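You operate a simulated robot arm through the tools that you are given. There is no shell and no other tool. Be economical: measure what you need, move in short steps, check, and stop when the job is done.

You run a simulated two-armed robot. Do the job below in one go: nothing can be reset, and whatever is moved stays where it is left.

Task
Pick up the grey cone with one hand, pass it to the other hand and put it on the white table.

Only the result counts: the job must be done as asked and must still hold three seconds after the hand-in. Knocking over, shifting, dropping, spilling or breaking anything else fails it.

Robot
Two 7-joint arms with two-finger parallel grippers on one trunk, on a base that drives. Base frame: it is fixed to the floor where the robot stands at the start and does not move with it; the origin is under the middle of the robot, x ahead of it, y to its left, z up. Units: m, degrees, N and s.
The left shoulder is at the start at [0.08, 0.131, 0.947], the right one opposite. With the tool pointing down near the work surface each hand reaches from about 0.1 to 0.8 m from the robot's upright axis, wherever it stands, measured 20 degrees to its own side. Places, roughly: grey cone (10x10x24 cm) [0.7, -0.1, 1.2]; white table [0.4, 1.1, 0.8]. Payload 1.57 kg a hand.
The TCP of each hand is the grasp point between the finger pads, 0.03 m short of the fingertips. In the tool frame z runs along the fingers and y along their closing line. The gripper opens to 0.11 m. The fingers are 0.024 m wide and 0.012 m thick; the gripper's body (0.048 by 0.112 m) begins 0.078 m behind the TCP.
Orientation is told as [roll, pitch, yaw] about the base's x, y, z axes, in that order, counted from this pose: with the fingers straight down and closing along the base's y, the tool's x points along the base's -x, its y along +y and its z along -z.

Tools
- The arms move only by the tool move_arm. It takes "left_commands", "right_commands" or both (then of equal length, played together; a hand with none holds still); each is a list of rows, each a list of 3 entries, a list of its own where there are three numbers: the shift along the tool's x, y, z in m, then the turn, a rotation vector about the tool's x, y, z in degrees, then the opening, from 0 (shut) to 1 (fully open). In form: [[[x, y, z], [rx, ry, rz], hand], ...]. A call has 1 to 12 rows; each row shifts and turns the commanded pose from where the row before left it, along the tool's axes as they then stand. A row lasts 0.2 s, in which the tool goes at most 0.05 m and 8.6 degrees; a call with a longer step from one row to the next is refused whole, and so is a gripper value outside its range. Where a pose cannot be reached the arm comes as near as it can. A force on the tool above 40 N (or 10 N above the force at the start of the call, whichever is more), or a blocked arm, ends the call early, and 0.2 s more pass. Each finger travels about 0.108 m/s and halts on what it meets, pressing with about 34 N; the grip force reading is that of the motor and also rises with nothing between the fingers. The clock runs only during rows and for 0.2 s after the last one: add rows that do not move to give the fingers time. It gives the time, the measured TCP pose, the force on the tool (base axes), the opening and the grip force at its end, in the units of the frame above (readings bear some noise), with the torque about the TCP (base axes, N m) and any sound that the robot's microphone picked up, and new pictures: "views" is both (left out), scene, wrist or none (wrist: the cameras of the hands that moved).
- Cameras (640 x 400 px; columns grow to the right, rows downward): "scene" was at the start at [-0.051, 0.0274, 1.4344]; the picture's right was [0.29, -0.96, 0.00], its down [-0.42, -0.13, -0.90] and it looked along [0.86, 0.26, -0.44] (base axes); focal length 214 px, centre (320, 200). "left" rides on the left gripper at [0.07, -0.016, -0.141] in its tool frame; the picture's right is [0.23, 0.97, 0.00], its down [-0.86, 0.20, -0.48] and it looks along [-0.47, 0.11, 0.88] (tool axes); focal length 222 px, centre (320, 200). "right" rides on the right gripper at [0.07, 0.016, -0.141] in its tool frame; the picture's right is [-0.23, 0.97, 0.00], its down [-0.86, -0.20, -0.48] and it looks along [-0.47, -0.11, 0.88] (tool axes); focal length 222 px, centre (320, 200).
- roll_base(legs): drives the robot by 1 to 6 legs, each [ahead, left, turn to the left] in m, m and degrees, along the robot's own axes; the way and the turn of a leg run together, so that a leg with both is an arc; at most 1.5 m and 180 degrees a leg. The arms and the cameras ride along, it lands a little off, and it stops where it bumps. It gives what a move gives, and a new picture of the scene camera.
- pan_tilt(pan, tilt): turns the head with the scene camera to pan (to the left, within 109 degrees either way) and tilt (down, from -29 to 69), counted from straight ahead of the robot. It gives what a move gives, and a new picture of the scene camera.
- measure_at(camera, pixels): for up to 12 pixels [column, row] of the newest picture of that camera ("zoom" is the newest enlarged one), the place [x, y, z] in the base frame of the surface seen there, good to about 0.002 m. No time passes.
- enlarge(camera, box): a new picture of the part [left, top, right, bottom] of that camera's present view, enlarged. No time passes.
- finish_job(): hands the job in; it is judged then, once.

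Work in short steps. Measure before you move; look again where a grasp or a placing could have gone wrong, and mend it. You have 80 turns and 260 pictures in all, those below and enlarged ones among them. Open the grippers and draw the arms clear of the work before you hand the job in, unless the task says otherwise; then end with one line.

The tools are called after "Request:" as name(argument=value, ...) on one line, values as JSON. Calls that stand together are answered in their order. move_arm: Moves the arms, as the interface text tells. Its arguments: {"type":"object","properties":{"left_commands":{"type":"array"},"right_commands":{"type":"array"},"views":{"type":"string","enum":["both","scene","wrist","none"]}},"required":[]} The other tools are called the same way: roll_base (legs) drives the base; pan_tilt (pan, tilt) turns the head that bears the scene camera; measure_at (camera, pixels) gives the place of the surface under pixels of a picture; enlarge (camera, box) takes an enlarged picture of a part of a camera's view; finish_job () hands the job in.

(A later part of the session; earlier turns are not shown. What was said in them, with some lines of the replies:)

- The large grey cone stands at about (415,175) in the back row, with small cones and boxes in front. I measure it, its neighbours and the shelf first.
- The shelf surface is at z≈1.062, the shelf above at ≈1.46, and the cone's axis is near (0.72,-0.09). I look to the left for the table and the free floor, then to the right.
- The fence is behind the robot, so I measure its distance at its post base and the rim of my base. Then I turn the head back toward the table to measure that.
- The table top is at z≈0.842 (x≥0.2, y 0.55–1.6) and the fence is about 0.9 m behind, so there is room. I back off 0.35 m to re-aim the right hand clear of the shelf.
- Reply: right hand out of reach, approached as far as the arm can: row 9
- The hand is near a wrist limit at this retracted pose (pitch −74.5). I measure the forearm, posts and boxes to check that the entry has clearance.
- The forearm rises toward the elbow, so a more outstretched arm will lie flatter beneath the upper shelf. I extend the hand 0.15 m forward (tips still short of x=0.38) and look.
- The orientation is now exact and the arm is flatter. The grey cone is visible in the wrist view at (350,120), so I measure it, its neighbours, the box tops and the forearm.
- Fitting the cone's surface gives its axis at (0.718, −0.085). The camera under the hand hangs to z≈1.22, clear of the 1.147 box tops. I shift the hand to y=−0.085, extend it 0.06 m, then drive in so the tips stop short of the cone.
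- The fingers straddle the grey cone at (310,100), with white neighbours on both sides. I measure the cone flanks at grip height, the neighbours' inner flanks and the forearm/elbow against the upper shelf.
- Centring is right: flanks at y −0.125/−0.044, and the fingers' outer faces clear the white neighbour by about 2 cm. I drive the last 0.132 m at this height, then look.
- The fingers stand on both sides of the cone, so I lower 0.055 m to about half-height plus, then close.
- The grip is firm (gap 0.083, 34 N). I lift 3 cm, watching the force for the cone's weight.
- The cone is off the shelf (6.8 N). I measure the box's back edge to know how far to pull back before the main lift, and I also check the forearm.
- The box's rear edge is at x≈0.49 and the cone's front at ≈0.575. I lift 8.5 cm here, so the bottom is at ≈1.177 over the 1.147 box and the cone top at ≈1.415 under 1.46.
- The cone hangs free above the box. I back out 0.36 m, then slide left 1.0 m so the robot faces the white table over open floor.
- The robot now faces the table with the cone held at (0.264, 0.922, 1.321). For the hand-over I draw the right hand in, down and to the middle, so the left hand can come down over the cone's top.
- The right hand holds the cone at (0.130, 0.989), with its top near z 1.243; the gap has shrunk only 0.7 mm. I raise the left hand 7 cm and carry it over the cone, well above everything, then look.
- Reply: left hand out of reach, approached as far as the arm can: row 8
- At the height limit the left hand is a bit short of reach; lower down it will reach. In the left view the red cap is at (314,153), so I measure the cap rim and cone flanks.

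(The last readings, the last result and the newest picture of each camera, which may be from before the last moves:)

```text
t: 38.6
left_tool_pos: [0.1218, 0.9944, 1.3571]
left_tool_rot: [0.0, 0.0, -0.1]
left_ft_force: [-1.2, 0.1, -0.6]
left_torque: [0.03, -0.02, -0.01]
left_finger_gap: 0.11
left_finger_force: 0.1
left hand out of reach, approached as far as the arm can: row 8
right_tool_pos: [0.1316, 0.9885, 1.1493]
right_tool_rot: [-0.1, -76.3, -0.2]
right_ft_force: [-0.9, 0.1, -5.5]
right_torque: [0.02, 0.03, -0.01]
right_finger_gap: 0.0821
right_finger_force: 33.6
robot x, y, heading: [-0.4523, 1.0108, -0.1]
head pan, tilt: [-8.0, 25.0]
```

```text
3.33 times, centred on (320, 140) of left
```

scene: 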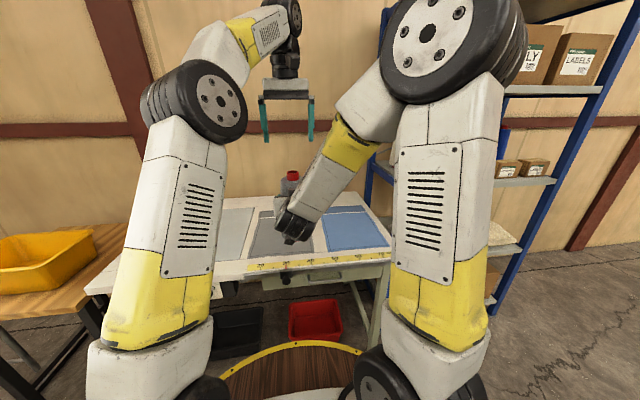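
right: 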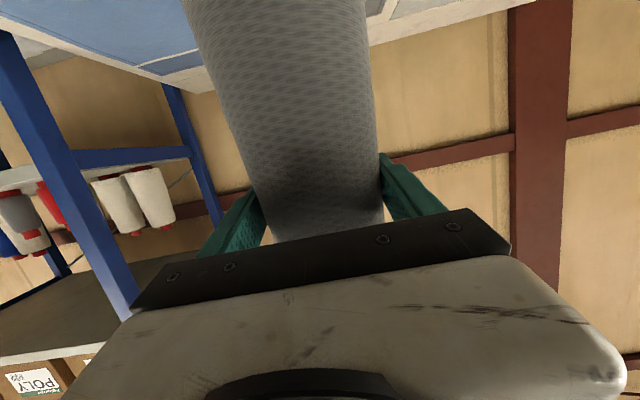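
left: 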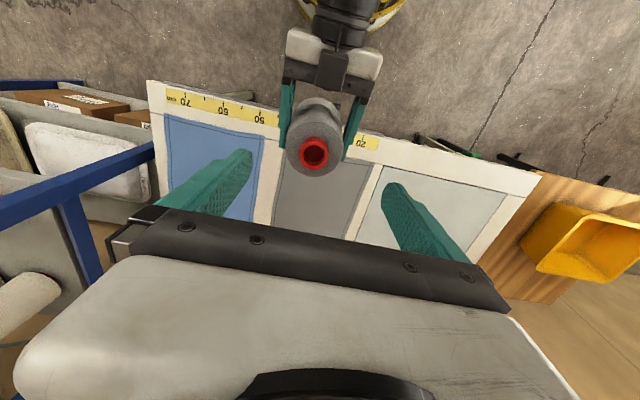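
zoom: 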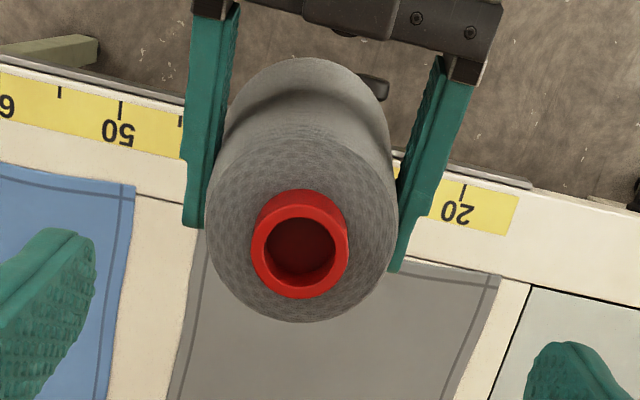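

The cap centre is at (0.131, 0.989, 1.232) and the grey shoulder at z 1.213. I lower the left hand 10 cm (tips then at 1.227, beside the cap) and check alignment.

Request:
move_arm(left_commands=[[[0, 0, 0.03], [0, 0, 0], 1], [[0, 0, 0.03], [0, 0, 0], 1], [[0, 0, 0.03], [0, 0, 0], 1], [[0, 0, 0.01], [0, 0, 0], 1], [[0, 0, 0], [0, 0, 0], 1]], views="both")

```text
t: 39.8
left_tool_pos: [0.1228, 0.9929, 1.2579]
left_tool_rot: [0.0, 0.0, -0.1]
left_ft_force: [-0.2, 0.6, -0.5]
left_torque: [0.0, 0.0, 0.01]
left_finger_gap: 0.1101
left_finger_force: 0.1
right_tool_pos: [0.1311, 0.9885, 1.1495]
right_tool_rot: [0.0, -76.4, -0.2]
right_ft_force: [-1.0, -0.1, -6.8]
right_torque: [0.0, 0.04, -0.02]
right_finger_gap: 0.0825
right_finger_force: 33.8
robot x, y, heading: [-0.4516, 1.0078, 0.3]
head pan, tilt: [-8.0, 25.0]
```

scene: 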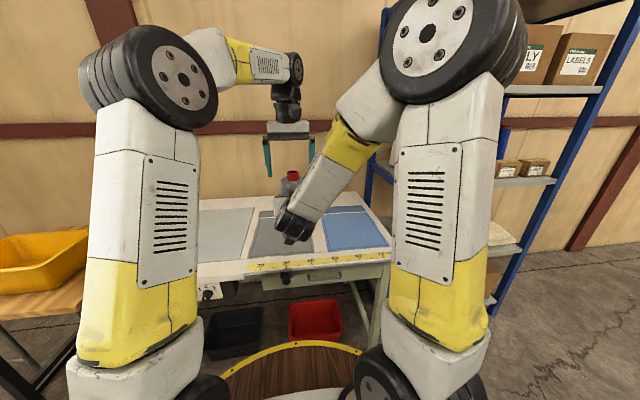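
left: 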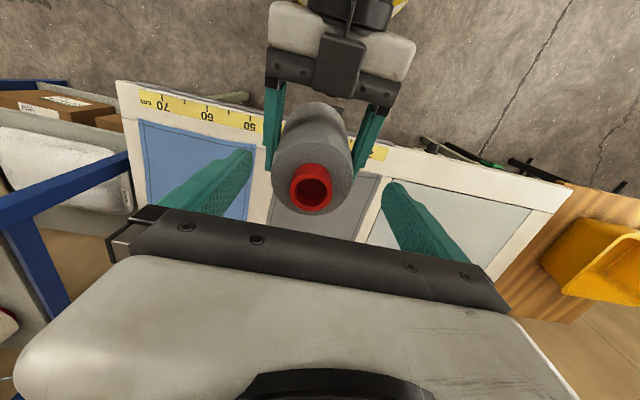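

The gap reads 0.0825, so there is no real slipping. I correct 8 mm in x and 4 mm in y, descend to z 1.205 (tips 1.175, above the right fingers) and look.

Request:
move_arm(left_commands=[[[-0.008, -0.004, 0], [0, 0, 0], 1], [[0, 0, 0.018], [0, 0, 0], 1], [[0, 0, 0.018], [0, 0, 0], 1], [[0, 0, 0.017], [0, 0, 0], 1], [[0, 0, 0], [0, 0, 0], 1]], views="both")

Request:
enlarge(camera="scene", box=[220, 90, 380, 250])

```text
t: 41.0
left_tool_pos: [0.1313, 0.9877, 1.2035]
left_tool_rot: [0.0, 0.0, -0.1]
left_ft_force: [-0.1, 0.6, 0.5]
left_torque: [-0.01, -0.05, -0.03]
left_finger_gap: 0.1101
left_finger_force: 0.0
right_tool_pos: [0.1305, 0.989, 1.1505]
right_tool_rot: [0.0, -76.3, -0.1]
right_ft_force: [-0.2, 1.0, -5.9]
right_torque: [0.01, 0.04, -0.02]
right_finger_gap: 0.0824
right_finger_force: 33.8
robot x, y, heading: [-0.4499, 1.0091, 0.0]
head pan, tilt: [-8.0, 25.0]
```

scene: 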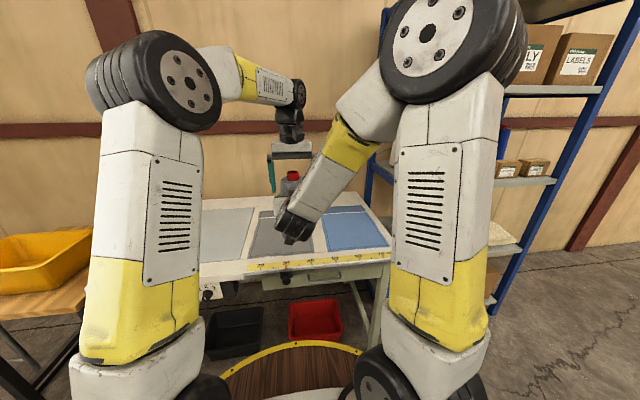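
left: 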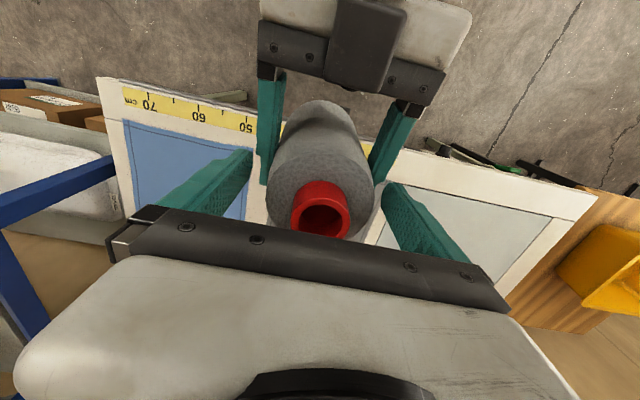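

```text
2.50 times, centred on (300, 170) of scene
```

zoom: 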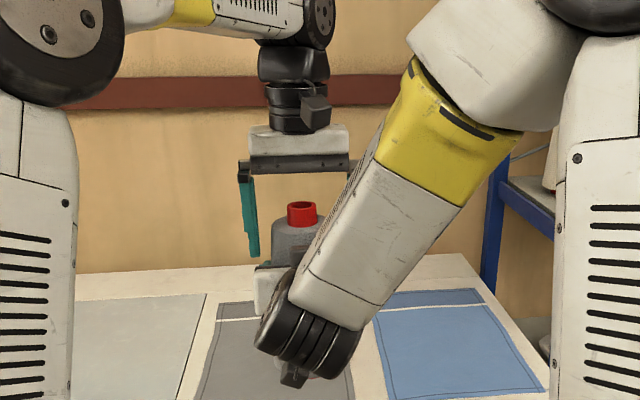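

The left fingers straddle the top of the cone, centred within about 1 mm. I close the left hand.

Request:
move_arm(left_commands=[[[0, 0, 0], [0, 0, 0], 0.7], [[0, 0, 0], [0, 0, 0], 0.5], [[0, 0, 0], [0, 0, 0], 0.3], [[0, 0, 0], [0, 0, 0], 0], [[0, 0, 0], [0, 0, 0], 0], [[0, 0, 0], [0, 0, 0], 0]], views="wrist")

Request:
enlarge(camera="left", box=[200, 70, 440, 250])

```text
t: 42.4
left_tool_pos: [0.1312, 0.9891, 1.2045]
left_tool_rot: [0.1, 0.0, -0.1]
left_ft_force: [1.6, 5.0, 0.0]
left_torque: [0.32, -0.07, 0.01]
left_finger_gap: 0.0775
left_finger_force: 33.8
right_tool_pos: [0.1311, 0.9878, 1.1492]
right_tool_rot: [0.0, -76.4, -0.1]
right_ft_force: [-0.8, -4.9, -4.7]
right_torque: [0.05, 0.03, -0.01]
right_finger_gap: 0.0822
right_finger_force: 34.2
robot x, y, heading: [-0.4453, 1.0059, 0.1]
head pan, tilt: [-8.0, 25.0]
```

left: 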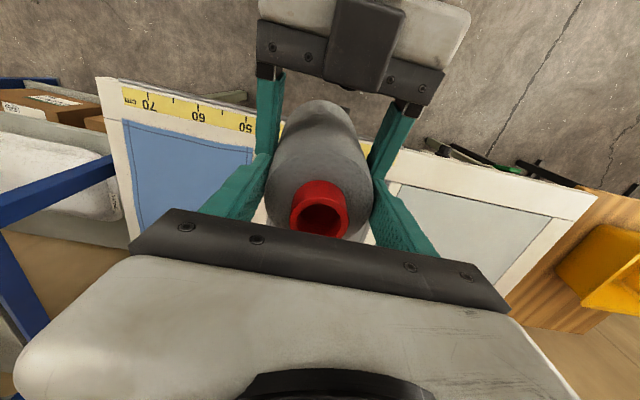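

```text
2.22 times, centred on (320, 160) of left
```

zoom: 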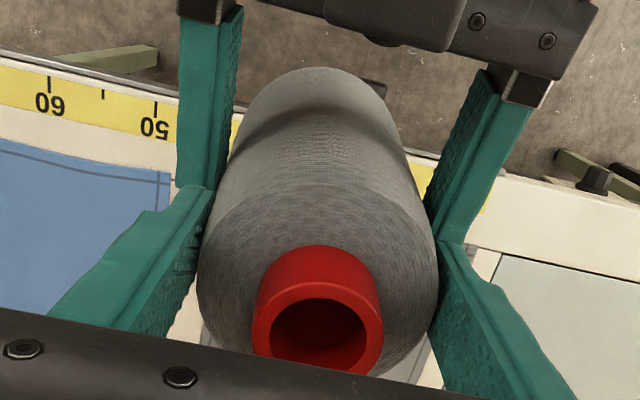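

The left hand holds (gap 0.0775, 34 N). I open the right hand and check that the left carries the weight before withdrawing.

Request:
move_arm(right_commands=[[[0, 0, 0], [0, 0, 0], 0.85], [[0, 0, 0], [0, 0, 0], 1], [[0, 0, 0], [0, 0, 0], 1], [[0, 0, 0], [0, 0, 0], 1]], views="wrist")

```text
t: 43.4
left_tool_pos: [0.1292, 0.9884, 1.2042]
left_tool_rot: [0.0, -0.1, -0.1]
left_ft_force: [0.5, 0.0, -0.5]
left_torque: [0.01, -0.02, -0.02]
left_finger_gap: 0.0773
left_finger_force: 33.8
right_tool_pos: [0.131, 0.9903, 1.1502]
right_tool_rot: [-0.1, -76.4, -0.1]
right_ft_force: [0.3, -0.6, -0.3]
right_torque: [-0.03, 0.04, 0.01]
right_finger_gap: 0.1099
right_finger_force: 0.0
robot x, y, heading: [-0.4514, 1.0058, -0.3]
head pan, tilt: [-8.0, 25.0]
```

right: 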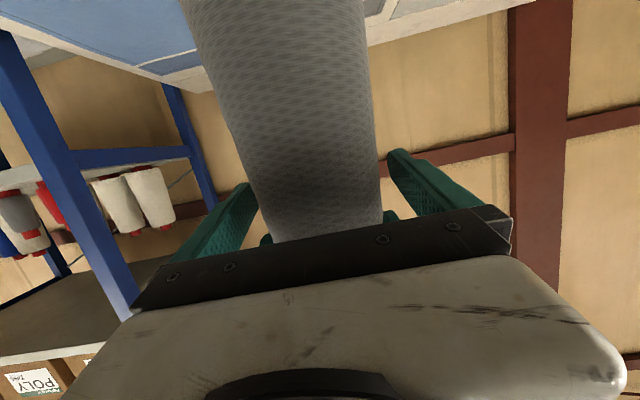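

Neither hand reports the 6 N weight, which is odd, so I take another reading and a close view of both hands.

Request:
move_arm(left_commands=[[[0, 0, 0], [0, 0, 0], 0], [[0, 0, 0], [0, 0, 0], 0]], views="both")

Request:
enlarge(camera="scene", box=[220, 110, 380, 270])

```text
t: 44.0
left_tool_pos: [0.1297, 0.9894, 1.2022]
left_tool_rot: [-0.1, -0.1, 0.0]
left_ft_force: [0.6, 0.3, 0.0]
left_torque: [-0.03, 0.04, 0.02]
left_finger_gap: 0.0772
left_finger_force: 33.6
right_tool_pos: [0.131, 0.9889, 1.1508]
right_tool_rot: [0.0, -76.4, 0.0]
right_ft_force: [0.0, -0.3, 0.8]
right_torque: [-0.01, 0.02, 0.01]
right_finger_gap: 0.1101
right_finger_force: 0.0
robot x, y, heading: [-0.4458, 1.0092, -0.0]
head pan, tilt: [-8.0, 25.0]
```

scene: 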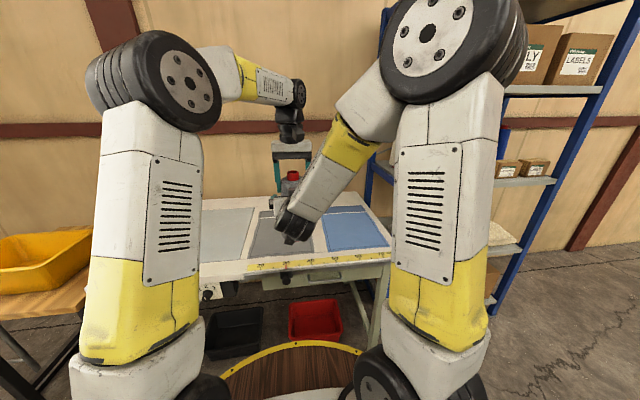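
left: 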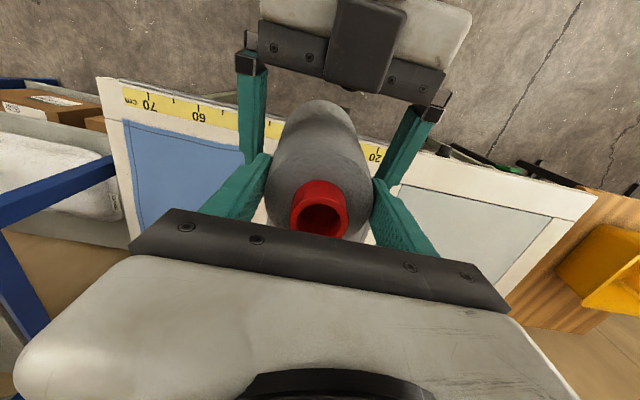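

```text
2.50 times, centred on (300, 190) of scene
```

zoom: 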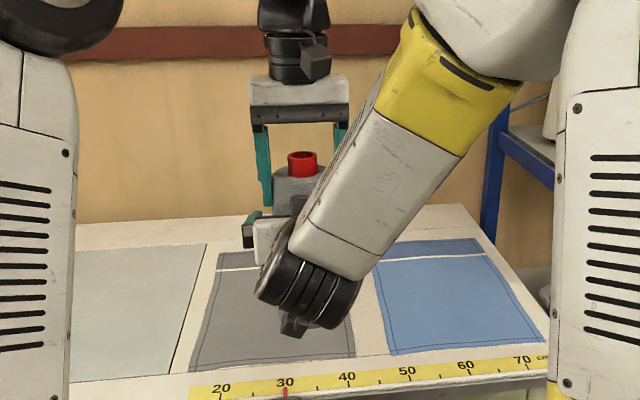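

The cone stands between the left fingers, so I check the cap height against the earlier 1.232 in case it is sinking.

Request:
measure_at(camera="left", pixels=[[296, 208], [342, 200], [322, 186], [320, 237]])

Request:
move_arm(right_commands=[[[0, 0, -0.02], [0, 0, 0], 1], [[0, 0, -0.02], [0, 0, 0], 1], [[0, 0, 0], [0, 0, 0], 1]], views="both")

```text
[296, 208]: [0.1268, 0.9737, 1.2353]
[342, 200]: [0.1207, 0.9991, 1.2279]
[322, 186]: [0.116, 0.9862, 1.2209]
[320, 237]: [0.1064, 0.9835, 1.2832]
```

```text
t: 44.8
left_tool_pos: [0.1302, 0.9884, 1.2038]
left_tool_rot: [0.0, 0.0, -0.1]
left_ft_force: [-0.3, -0.5, -0.2]
left_torque: [0.0, 0.02, 0.01]
left_finger_gap: 0.0773
left_finger_force: 34.1
right_tool_pos: [0.0911, 0.9881, 1.1601]
right_tool_rot: [0.0, -76.3, -0.1]
right_ft_force: [-0.2, 0.6, -0.1]
right_torque: [0.0, 0.0, 0.01]
right_finger_gap: 0.11
right_finger_force: 0.0
robot x, y, heading: [-0.4512, 1.0059, -0.2]
head pan, tilt: [-8.0, 25.0]
```

scene: 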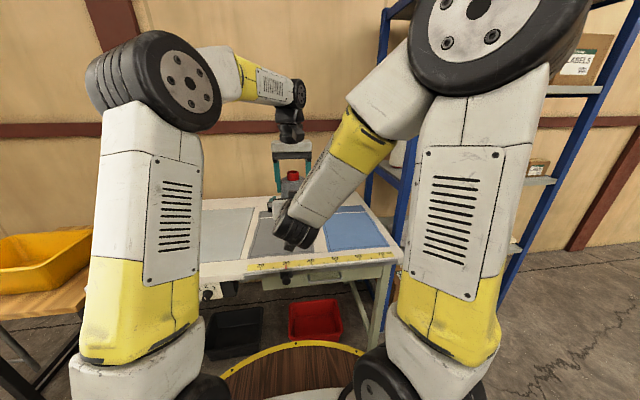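
right: 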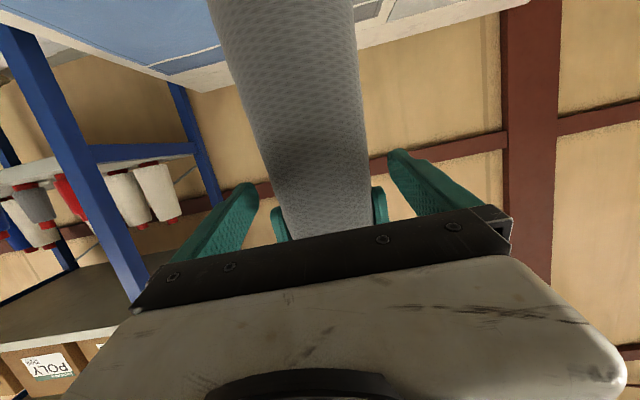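

The left hand carries the cone steadily (cap still ≈1.23). I withdraw the right hand further straight back, then out to the right.

Request:
move_arm(right_commands=[[[0, 0, -0.025], [0, 0, 0], 1], [[0, 0, -0.025], [0, 0, 0], 1], [[0, 0, -0.025], [0, 0, 0], 1], [[0, 0, 0], [0, 0, 0], 1]], views="both")

```text
t: 45.8
left_tool_pos: [0.1293, 0.9871, 1.2039]
left_tool_rot: [0.0, 0.0, 0.0]
left_ft_force: [-0.9, 0.1, -0.1]
left_torque: [0.01, 0.03, -0.01]
left_finger_gap: 0.0772
left_finger_force: 34.4
right_tool_pos: [0.0456, 1.0109, 1.2007]
right_tool_rot: [-0.1, -76.2, -0.1]
right_ft_force: [-0.1, 0.2, 0.0]
right_torque: [0.03, 0.0, 0.0]
right_finger_gap: 0.1099
right_finger_force: 0.0
right hand out of reach, approached as far as the arm can: row 1, 2, 3
robot x, y, heading: [-0.4537, 1.0096, -0.1]
head pan, tilt: [-8.0, 25.0]
```

scene: 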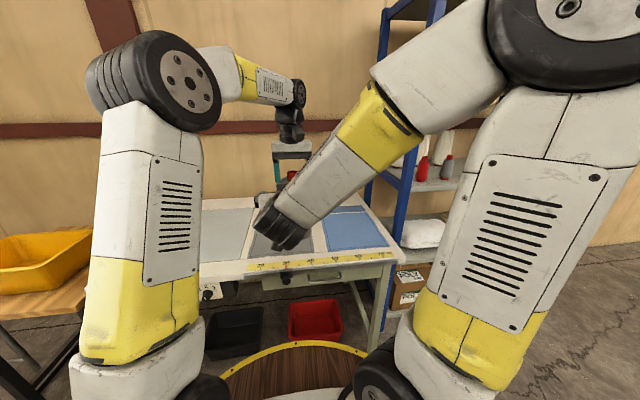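
right: 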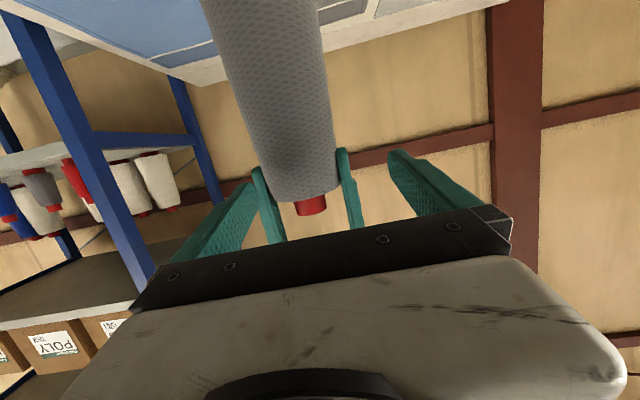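

The right tips are now about 1.5 cm behind the cone but at the arm's limit. I move the left hand with the cone forward, away from the right one, in free space over the table.

Request:
move_arm(left_commands=[[[-0.025, 0, 0.0], [0, 0, 0], 0], [[-0.03, 0, 0.008], [0, 0, 0], 0], [[-0.03, 0, 0.008], [0, 0, 0], 0], [[-0.03, 0, 0.008], [0, 0, 0], 0], [[0, 0, 0], [0, 0, 0], 0]], views="both")

```text
t: 47.0
left_tool_pos: [0.2458, 0.9873, 1.1809]
left_tool_rot: [0.0, 0.0, -0.1]
left_ft_force: [-0.9, 0.4, -0.2]
left_torque: [-0.01, 0.03, 0.0]
left_finger_gap: 0.0773
left_finger_force: 33.7
right_tool_pos: [0.0471, 1.0115, 1.198]
right_tool_rot: [0.1, -76.3, -0.1]
right_ft_force: [0.0, -0.2, -0.2]
right_torque: [-0.01, 0.01, 0.0]
right_finger_gap: 0.11
right_finger_force: 0.0
robot x, y, heading: [-0.4485, 1.0065, 0.2]
head pan, tilt: [-8.0, 25.0]
```

scene: 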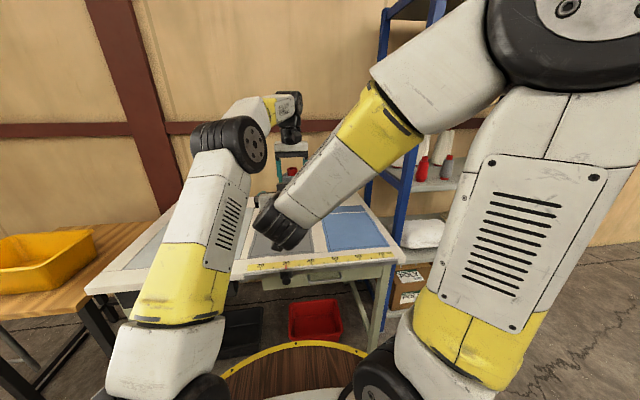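
left: 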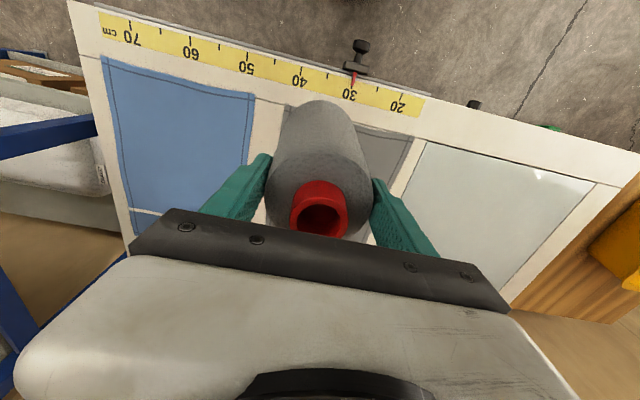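

The cone is well clear. I swing the right hand out to the right and turn it back downward.

Request:
move_arm(right_commands=[[[0, -0.04, 0], [0, 0, 0], 1], [[0, -0.04, 0], [0, 0, 0], 1], [[0, -0.04, 0], [0, 0, 0], 1], [[0, -0.04, 0], [0, 0, 0], 1], [[0, -0.03, 0], [0, 8, 0], 1], [[0, -0.03, 0], [0, 8, 0], 1], [[0, 0, 0], [0, 8, 0], 1], [[0, 0, 0], [0, 8, 0], 1], [[0, 0, 0], [0, 8, 0], 1], [[0, 0, 0], [0, 8, 0], 1], [[0, 0, 0], [0, 8, 0], 1]], views="scene")

Request:
enlarge(camera="scene", box=[60, 130, 440, 310])

```text
t: 49.4
left_tool_pos: [0.2449, 0.9879, 1.1806]
left_tool_rot: [0.0, 0.1, -0.2]
left_ft_force: [-1.8, 0.1, -0.5]
left_torque: [0.03, 0.0, 0.02]
left_finger_gap: 0.0771
left_finger_force: 33.7
right_tool_pos: [0.0792, 0.8049, 1.2305]
right_tool_rot: [0.0, -20.4, 0.0]
right_ft_force: [0.4, 0.4, 0.4]
right_torque: [0.0, 0.01, 0.0]
right_finger_gap: 0.1101
right_finger_force: 0.0
right hand out of reach, approached as far as the arm can: row 1, 2, 3, 4
robot x, y, heading: [-0.454, 1.007, -0.1]
head pan, tilt: [-8.0, 25.0]
```

scene: 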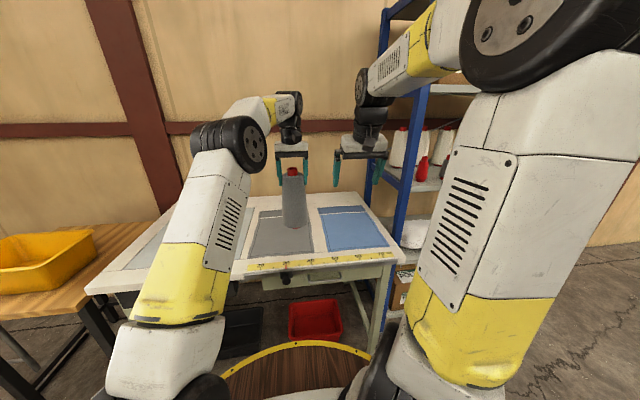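

```text
1.68 times, centred on (250, 220) of scene
```

zoom: 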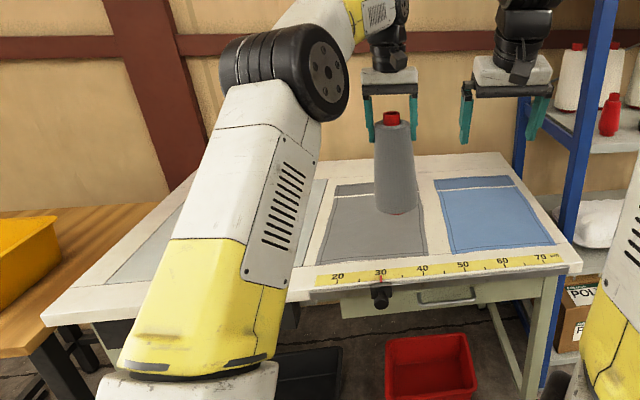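

The left hand alone holds the cone over the table. I measure the cone's bottom, the table heights (mat and bare) and the front edge.

Request:
measure_at(camera="zoom", pixels=[[400, 212], [398, 205], [370, 230], [345, 200], [320, 250], [430, 225], [370, 265], [310, 285], [375, 188], [412, 185], [395, 122]])

```text
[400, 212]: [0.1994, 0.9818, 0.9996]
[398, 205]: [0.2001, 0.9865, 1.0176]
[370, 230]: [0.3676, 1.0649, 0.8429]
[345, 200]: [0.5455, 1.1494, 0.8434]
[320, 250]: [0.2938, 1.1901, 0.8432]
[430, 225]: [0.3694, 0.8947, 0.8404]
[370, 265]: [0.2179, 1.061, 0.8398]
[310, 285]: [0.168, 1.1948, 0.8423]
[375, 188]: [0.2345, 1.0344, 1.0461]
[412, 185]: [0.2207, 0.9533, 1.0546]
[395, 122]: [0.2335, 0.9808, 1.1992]
```

Table and mat lie at ≈0.842 with the front edge at x≈0.165. I drive forward 0.19 m so the cone sits well over the table (x≈0.435), then re-measure its bottom.

Request:
roll_base(legs=[[0.19, 0, 0]])

Request:
enlarge(camera="scene", box=[230, 120, 390, 280])

```text
t: 51.0
left_tool_pos: [0.442, 0.9842, 1.1807]
left_tool_rot: [0.0, 0.0, -0.3]
left_ft_force: [-0.2, -0.7, 0.7]
left_torque: [0.0, 0.04, -0.01]
left_finger_gap: 0.0771
left_finger_force: 33.9
right_tool_pos: [0.2748, 0.8022, 1.2304]
right_tool_rot: [0.0, -20.4, -0.2]
right_ft_force: [0.0, -0.2, -0.2]
right_torque: [0.04, 0.01, 0.01]
right_finger_gap: 0.1103
right_finger_force: 0.1
robot x, y, heading: [-0.2561, 1.0056, -0.4]
head pan, tilt: [-8.0, 25.0]
```

scene: 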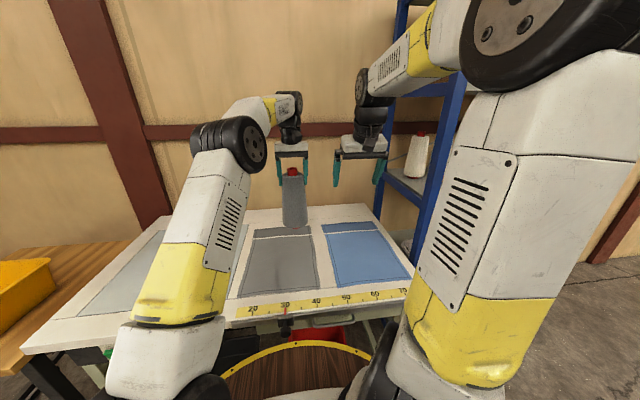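

```text
2.50 times, centred on (310, 200) of scene
```

zoom: 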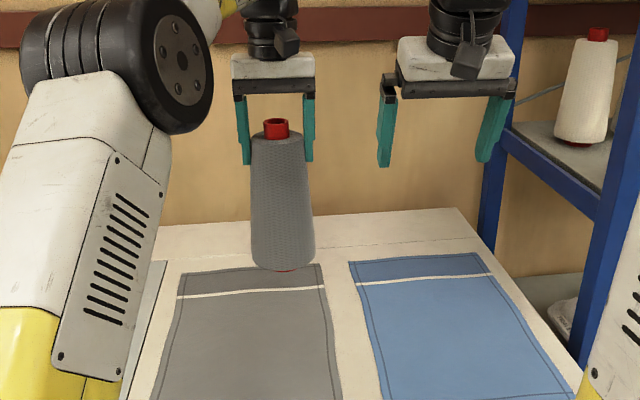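

The cone hangs upright over the table; I measure its lower rim at (283,268) and flanks for tilt.

Request:
measure_at(camera="zoom", pixels=[[283, 260], [283, 266], [284, 270], [275, 122], [276, 200], [255, 245], [312, 245], [280, 290], [262, 160]])

```text
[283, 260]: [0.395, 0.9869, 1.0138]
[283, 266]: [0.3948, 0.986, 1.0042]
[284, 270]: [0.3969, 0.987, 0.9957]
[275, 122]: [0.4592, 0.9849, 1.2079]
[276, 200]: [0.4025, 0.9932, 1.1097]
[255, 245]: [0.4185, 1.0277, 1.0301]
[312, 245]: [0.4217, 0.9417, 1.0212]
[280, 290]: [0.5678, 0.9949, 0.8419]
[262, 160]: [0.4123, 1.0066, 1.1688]
```

The bottom is between 0.967 and 0.993, which is 12.5–15 cm above the table. I lower 11.5 cm and look.

Request:
move_arm(left_commands=[[[0, 0, 0.025], [0, 0, 0], 0], [[0, 0, 0.025], [0, 0, 0], 0], [[0, 0, 0.025], [0, 0, 0], 0], [[0, 0, 0.02], [0, 0, 0], 0], [[0, 0, 0.02], [0, 0, 0], 0], [[0, 0, 0], [0, 0, 0], 0]], views="scene")

Request:
enlarge(camera="scene", box=[240, 150, 360, 260])

```text
t: 52.4
left_tool_pos: [0.4411, 0.9854, 1.065]
left_tool_rot: [0.0, 0.2, -0.3]
left_ft_force: [0.7, 0.1, -0.5]
left_torque: [0.01, 0.03, 0.0]
left_finger_gap: 0.0772
left_finger_force: 33.9
right_tool_pos: [0.2738, 0.8032, 1.2297]
right_tool_rot: [0.0, -20.4, -0.3]
right_ft_force: [-0.3, -0.6, 0.2]
right_torque: [-0.04, 0.01, 0.03]
right_finger_gap: 0.1103
right_finger_force: 0.0
robot x, y, heading: [-0.2549, 1.009, -0.3]
head pan, tilt: [-8.0, 25.0]
```

scene: 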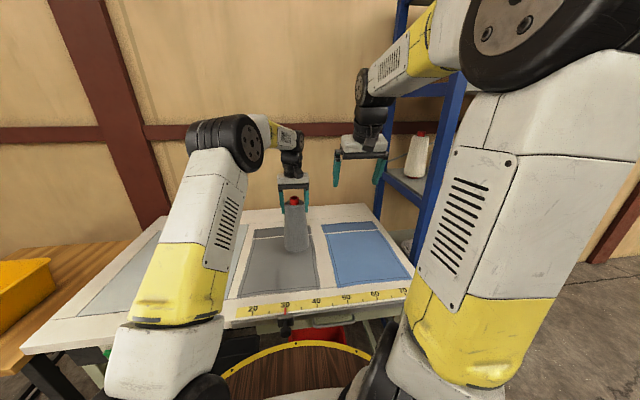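

```text
3.64 times, centred on (300, 205) of scene
```

zoom: 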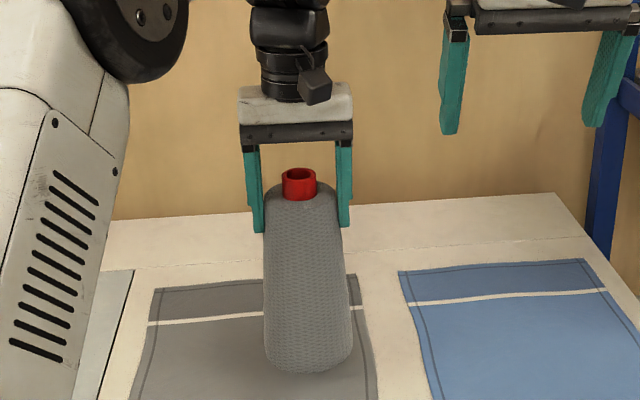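

There is no contact yet. I measure the rim at (308,370) and the mat just in front of it.

Request:
measure_at(camera="zoom", pixels=[[308, 366], [308, 371], [309, 374], [309, 382], [300, 198], [268, 360], [350, 355]])

```text
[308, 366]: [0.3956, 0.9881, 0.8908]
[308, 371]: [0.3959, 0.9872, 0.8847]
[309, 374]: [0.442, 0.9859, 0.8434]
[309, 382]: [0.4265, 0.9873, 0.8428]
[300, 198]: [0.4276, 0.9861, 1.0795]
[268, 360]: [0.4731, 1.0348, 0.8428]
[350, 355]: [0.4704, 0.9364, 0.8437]
```

The grey rim is about 4 cm above the mat, with the red foot below it. I lower 2 cm in small rows, then feel for contact.

Request:
move_arm(left_commands=[[[0, 0, 0.004], [0, 0, 0], 0], [[0, 0, 0.004], [0, 0, 0], 0], [[0, 0, 0.004], [0, 0, 0], 0], [[0, 0, 0.004], [0, 0, 0], 0], [[0, 0, 0.004], [0, 0, 0], 0], [[0, 0, 0], [0, 0, 0], 0]], views="scene")

Request:
enlarge(camera="scene", box=[250, 190, 350, 270])

```text
t: 53.8
left_tool_pos: [0.4408, 0.9846, 1.0457]
left_tool_rot: [0.1, 0.1, -0.3]
left_ft_force: [-0.4, 0.0, -0.6]
left_torque: [0.01, 0.04, 0.01]
left_finger_gap: 0.0774
left_finger_force: 33.9
right_tool_pos: [0.2737, 0.8028, 1.2291]
right_tool_rot: [0.1, -20.3, -0.3]
right_ft_force: [0.6, -0.2, -0.9]
right_torque: [0.02, 0.02, 0.0]
right_finger_gap: 0.1096
right_finger_force: 0.1
robot x, y, heading: [-0.2566, 1.0058, -0.4]
head pan, tilt: [-8.0, 25.0]
```

scene: 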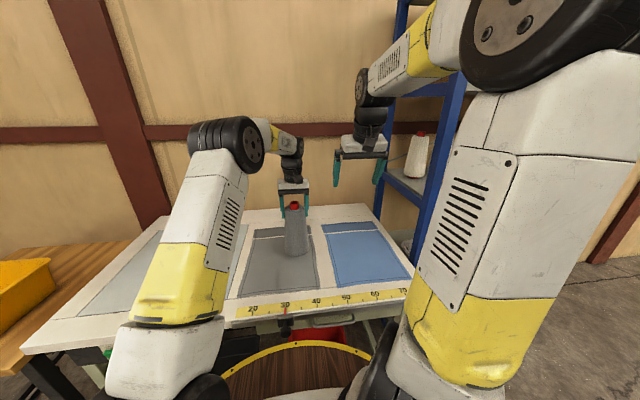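

```text
5.00 times, centred on (300, 230) of scene
```

zoom: 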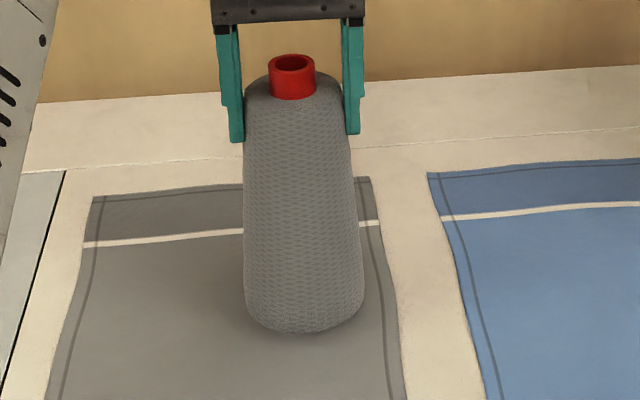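

Still no contact. I continue down in 3 mm rows, where a 10 N rise would stop the call.

Request:
move_arm(left_commands=[[[0, 0, 0.003], [0, 0, 0], 0], [[0, 0, 0.003], [0, 0, 0], 0], [[0, 0, 0.003], [0, 0, 0], 0], [[0, 0, 0], [0, 0, 0], 0]], views="none")

Request:
move_arm(left_commands=[[[0, 0, 0.002], [0, 0, 0], 0], [[0, 0, 0.002], [0, 0, 0], 0], [[0, 0, 0], [0, 0, 0], 0]], views="scene")

Request:
enlarge(camera="scene", box=[250, 190, 350, 270])

```text
t: 54.8
left_tool_pos: [0.4403, 0.9843, 1.0383]
left_tool_rot: [0.0, -0.2, -0.3]
left_ft_force: [1.3, -0.9, 28.1]
left_torque: [0.22, -0.16, 0.04]
left_finger_gap: 0.0778
left_finger_force: 34.2
right_tool_pos: [0.2732, 0.8024, 1.2294]
right_tool_rot: [0.0, -20.6, -0.3]
right_ft_force: [0.1, -0.2, -0.1]
right_torque: [-0.02, 0.02, -0.01]
right_finger_gap: 0.1101
right_finger_force: 0.0
robot x, y, heading: [-0.2537, 1.0066, -0.1]
head pan, tilt: [-8.0, 25.0]
```

```text
t: 55.5
left_tool_pos: [0.4402, 0.9837, 1.0331]
left_tool_rot: [-0.1, 0.0, -0.3]
left_ft_force: [0.0, 0.4, 15.9]
left_torque: [0.16, -0.04, 0.0]
left_finger_gap: 0.0784
left_finger_force: 33.9
right_tool_pos: [0.2734, 0.8022, 1.23]
right_tool_rot: [0.0, -20.5, -0.3]
right_ft_force: [-0.7, 0.1, -0.3]
right_torque: [0.0, 0.02, 0.01]
right_finger_gap: 0.1101
right_finger_force: 0.1
robot x, y, heading: [-0.2572, 1.0072, -0.1]
head pan, tilt: [-8.0, 25.0]
```

scene: 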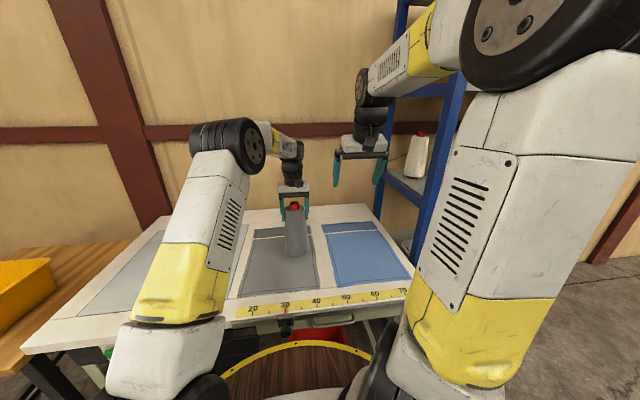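

```text
5.00 times, centred on (300, 230) of scene
```

zoom: 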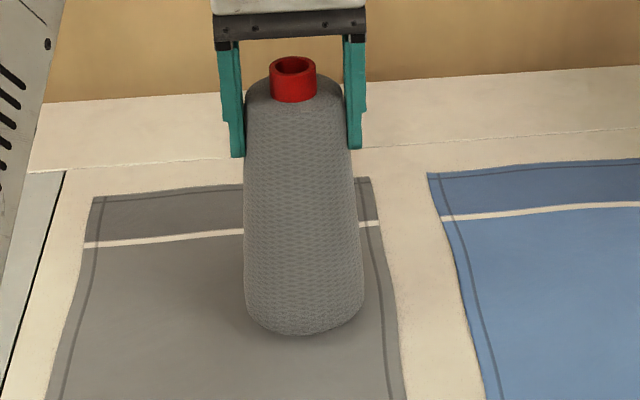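

Contact was felt (28 N, then 16 N as the fingers slid a little), so the cone stands on the table. I open the left hand gently.

Request:
move_arm(left_commands=[[[0, 0, -0.001], [0, 0, 0], 0.75], [[0, 0, 0], [0, 0, 0], 0.85], [[0, 0, 0], [0, 0, 0], 1], [[0, 0, 0], [0, 0, 0], 1], [[0, 0, 0], [0, 0, 0], 1]], views="both")

Request:
enlarge(camera="scene", box=[250, 190, 350, 270])

```text
t: 56.8
left_tool_pos: [0.4404, 0.9838, 1.0334]
left_tool_rot: [0.1, -0.1, -0.3]
left_ft_force: [-0.3, 0.6, 0.2]
left_torque: [0.0, 0.0, 0.0]
left_finger_gap: 0.1102
left_finger_force: 0.0
right_tool_pos: [0.2747, 0.8027, 1.2292]
right_tool_rot: [0.0, -20.5, -0.3]
right_ft_force: [0.2, 0.5, 0.2]
right_torque: [0.03, 0.04, 0.01]
right_finger_gap: 0.11
right_finger_force: 0.1
robot x, y, heading: [-0.253, 1.0075, -0.2]
head pan, tilt: [-8.0, 25.0]
```

scene: 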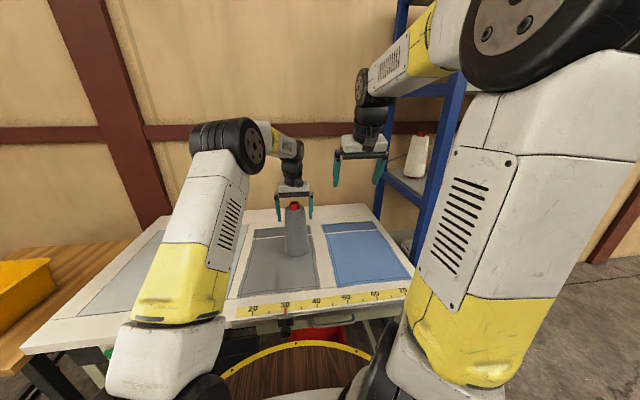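
left: 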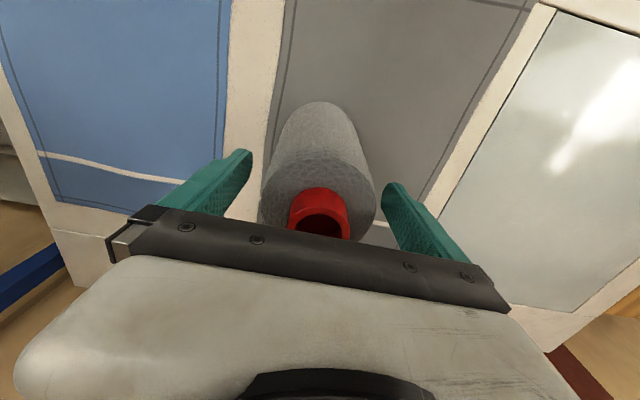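

```text
5.00 times, centred on (300, 230) of scene
```

zoom: 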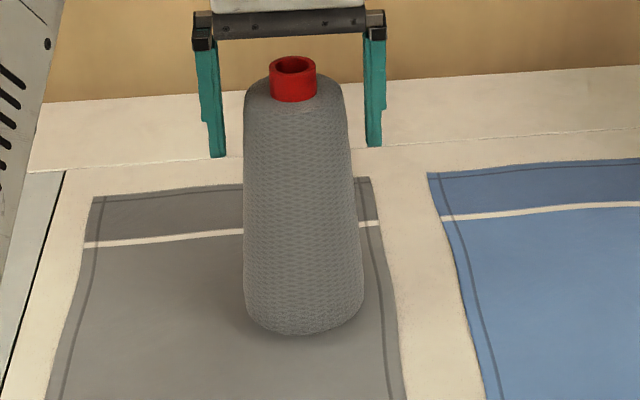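

The cone stands free and upright between the open fingers. I raise the left hand straight up and then draw it back to the left.

Request:
move_arm(left_commands=[[[0, 0, -0.03], [0, 0, 0], 1], [[0, 0, -0.04], [0, 0, 0], 1], [[0, 0, -0.04], [0, 0, 0], 1], [[0, 0, -0.04], [0, 0, 0], 1], [[0, 0, -0.02], [0, 0, 0], 1], [[0.04, 0.03, 0], [0, 0, 0], 1], [[0.04, 0.03, 0], [0, 0, 0], 1], [[0.04, 0.03, 0], [0, 0, 0], 1], [[0.04, 0.03, 0], [0, 0, 0], 1], [[0, 0, 0], [0, 0, 0], 1]], views="scene")

Request:
enlarge(camera="scene", box=[220, 150, 360, 270])

Request:
roll_base(legs=[[-0.2, 0, 0]])

```text
t: 59.0
left_tool_pos: [0.2792, 1.1039, 1.2036]
left_tool_rot: [0.0, 0.0, -0.3]
left_ft_force: [0.1, -0.3, 0.4]
left_torque: [-0.01, -0.03, -0.03]
left_finger_gap: 0.1101
left_finger_force: 0.0
right_tool_pos: [0.2732, 0.8026, 1.2285]
right_tool_rot: [0.0, -20.4, -0.3]
right_ft_force: [0.6, 0.5, 0.2]
right_torque: [0.0, -0.02, 0.0]
right_finger_gap: 0.1097
right_finger_force: 0.1
robot x, y, heading: [-0.2517, 1.0054, 0.1]
head pan, tilt: [-8.0, 25.0]
```

scene: 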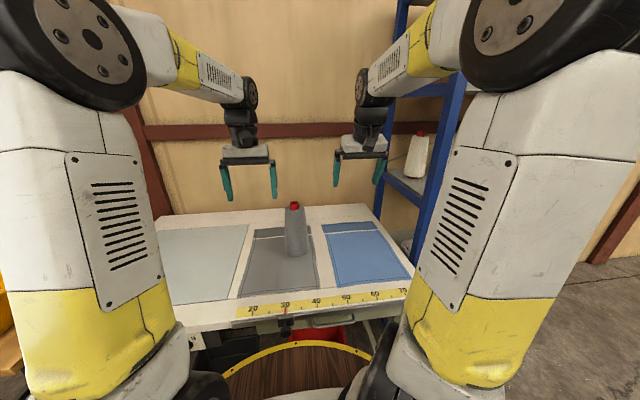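

```text
3.33 times, centred on (290, 210) of scene
```

zoom: 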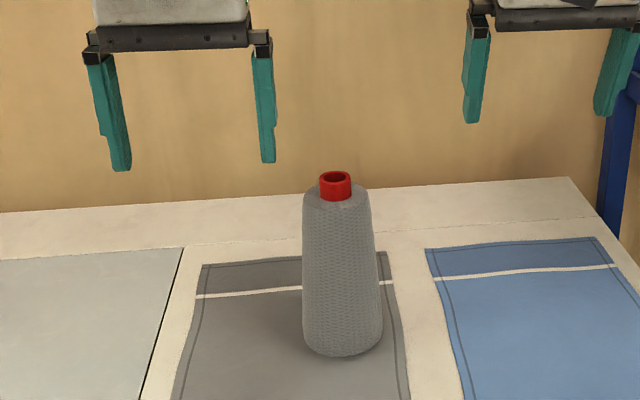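

```text
t: 60.5
left_tool_pos: [0.0813, 1.1051, 1.2041]
left_tool_rot: [-0.1, 0.1, -0.2]
left_ft_force: [1.2, -0.3, 0.4]
left_torque: [-0.02, 0.02, 0.02]
left_finger_gap: 0.1099
left_finger_force: 0.0
right_tool_pos: [0.0767, 0.8046, 1.2294]
right_tool_rot: [-0.1, -20.5, -0.2]
right_ft_force: [-0.6, 0.3, 0.1]
right_torque: [-0.03, 0.03, -0.01]
right_finger_gap: 0.1099
right_finger_force: 0.1
robot x, y, heading: [-0.4552, 1.0094, 0.0]
head pan, tilt: [-8.0, 25.0]
```

scene: 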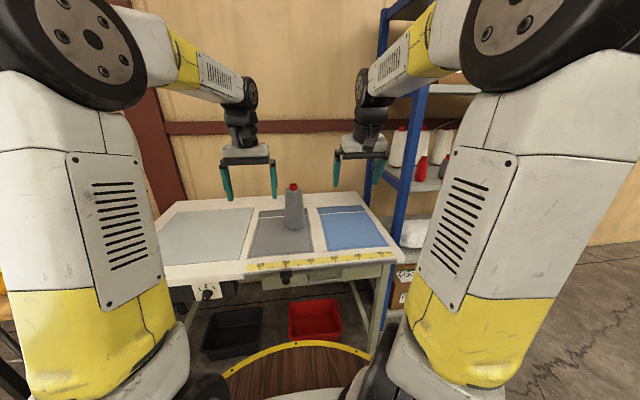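

The cone stands upright on the white table at about (294,210), and both hands are open and clear, so I hand in.

Request:
finish_job()

```text
The job is handed in.
```

I picked the grey cone off the shelf with the right hand, passed it to the left, and put it on the white table. In the last picture it stood upright there with both hands open and clear. The pictures show nothing else knocked or shifted. The cone rests on the grey mat area of the table top.
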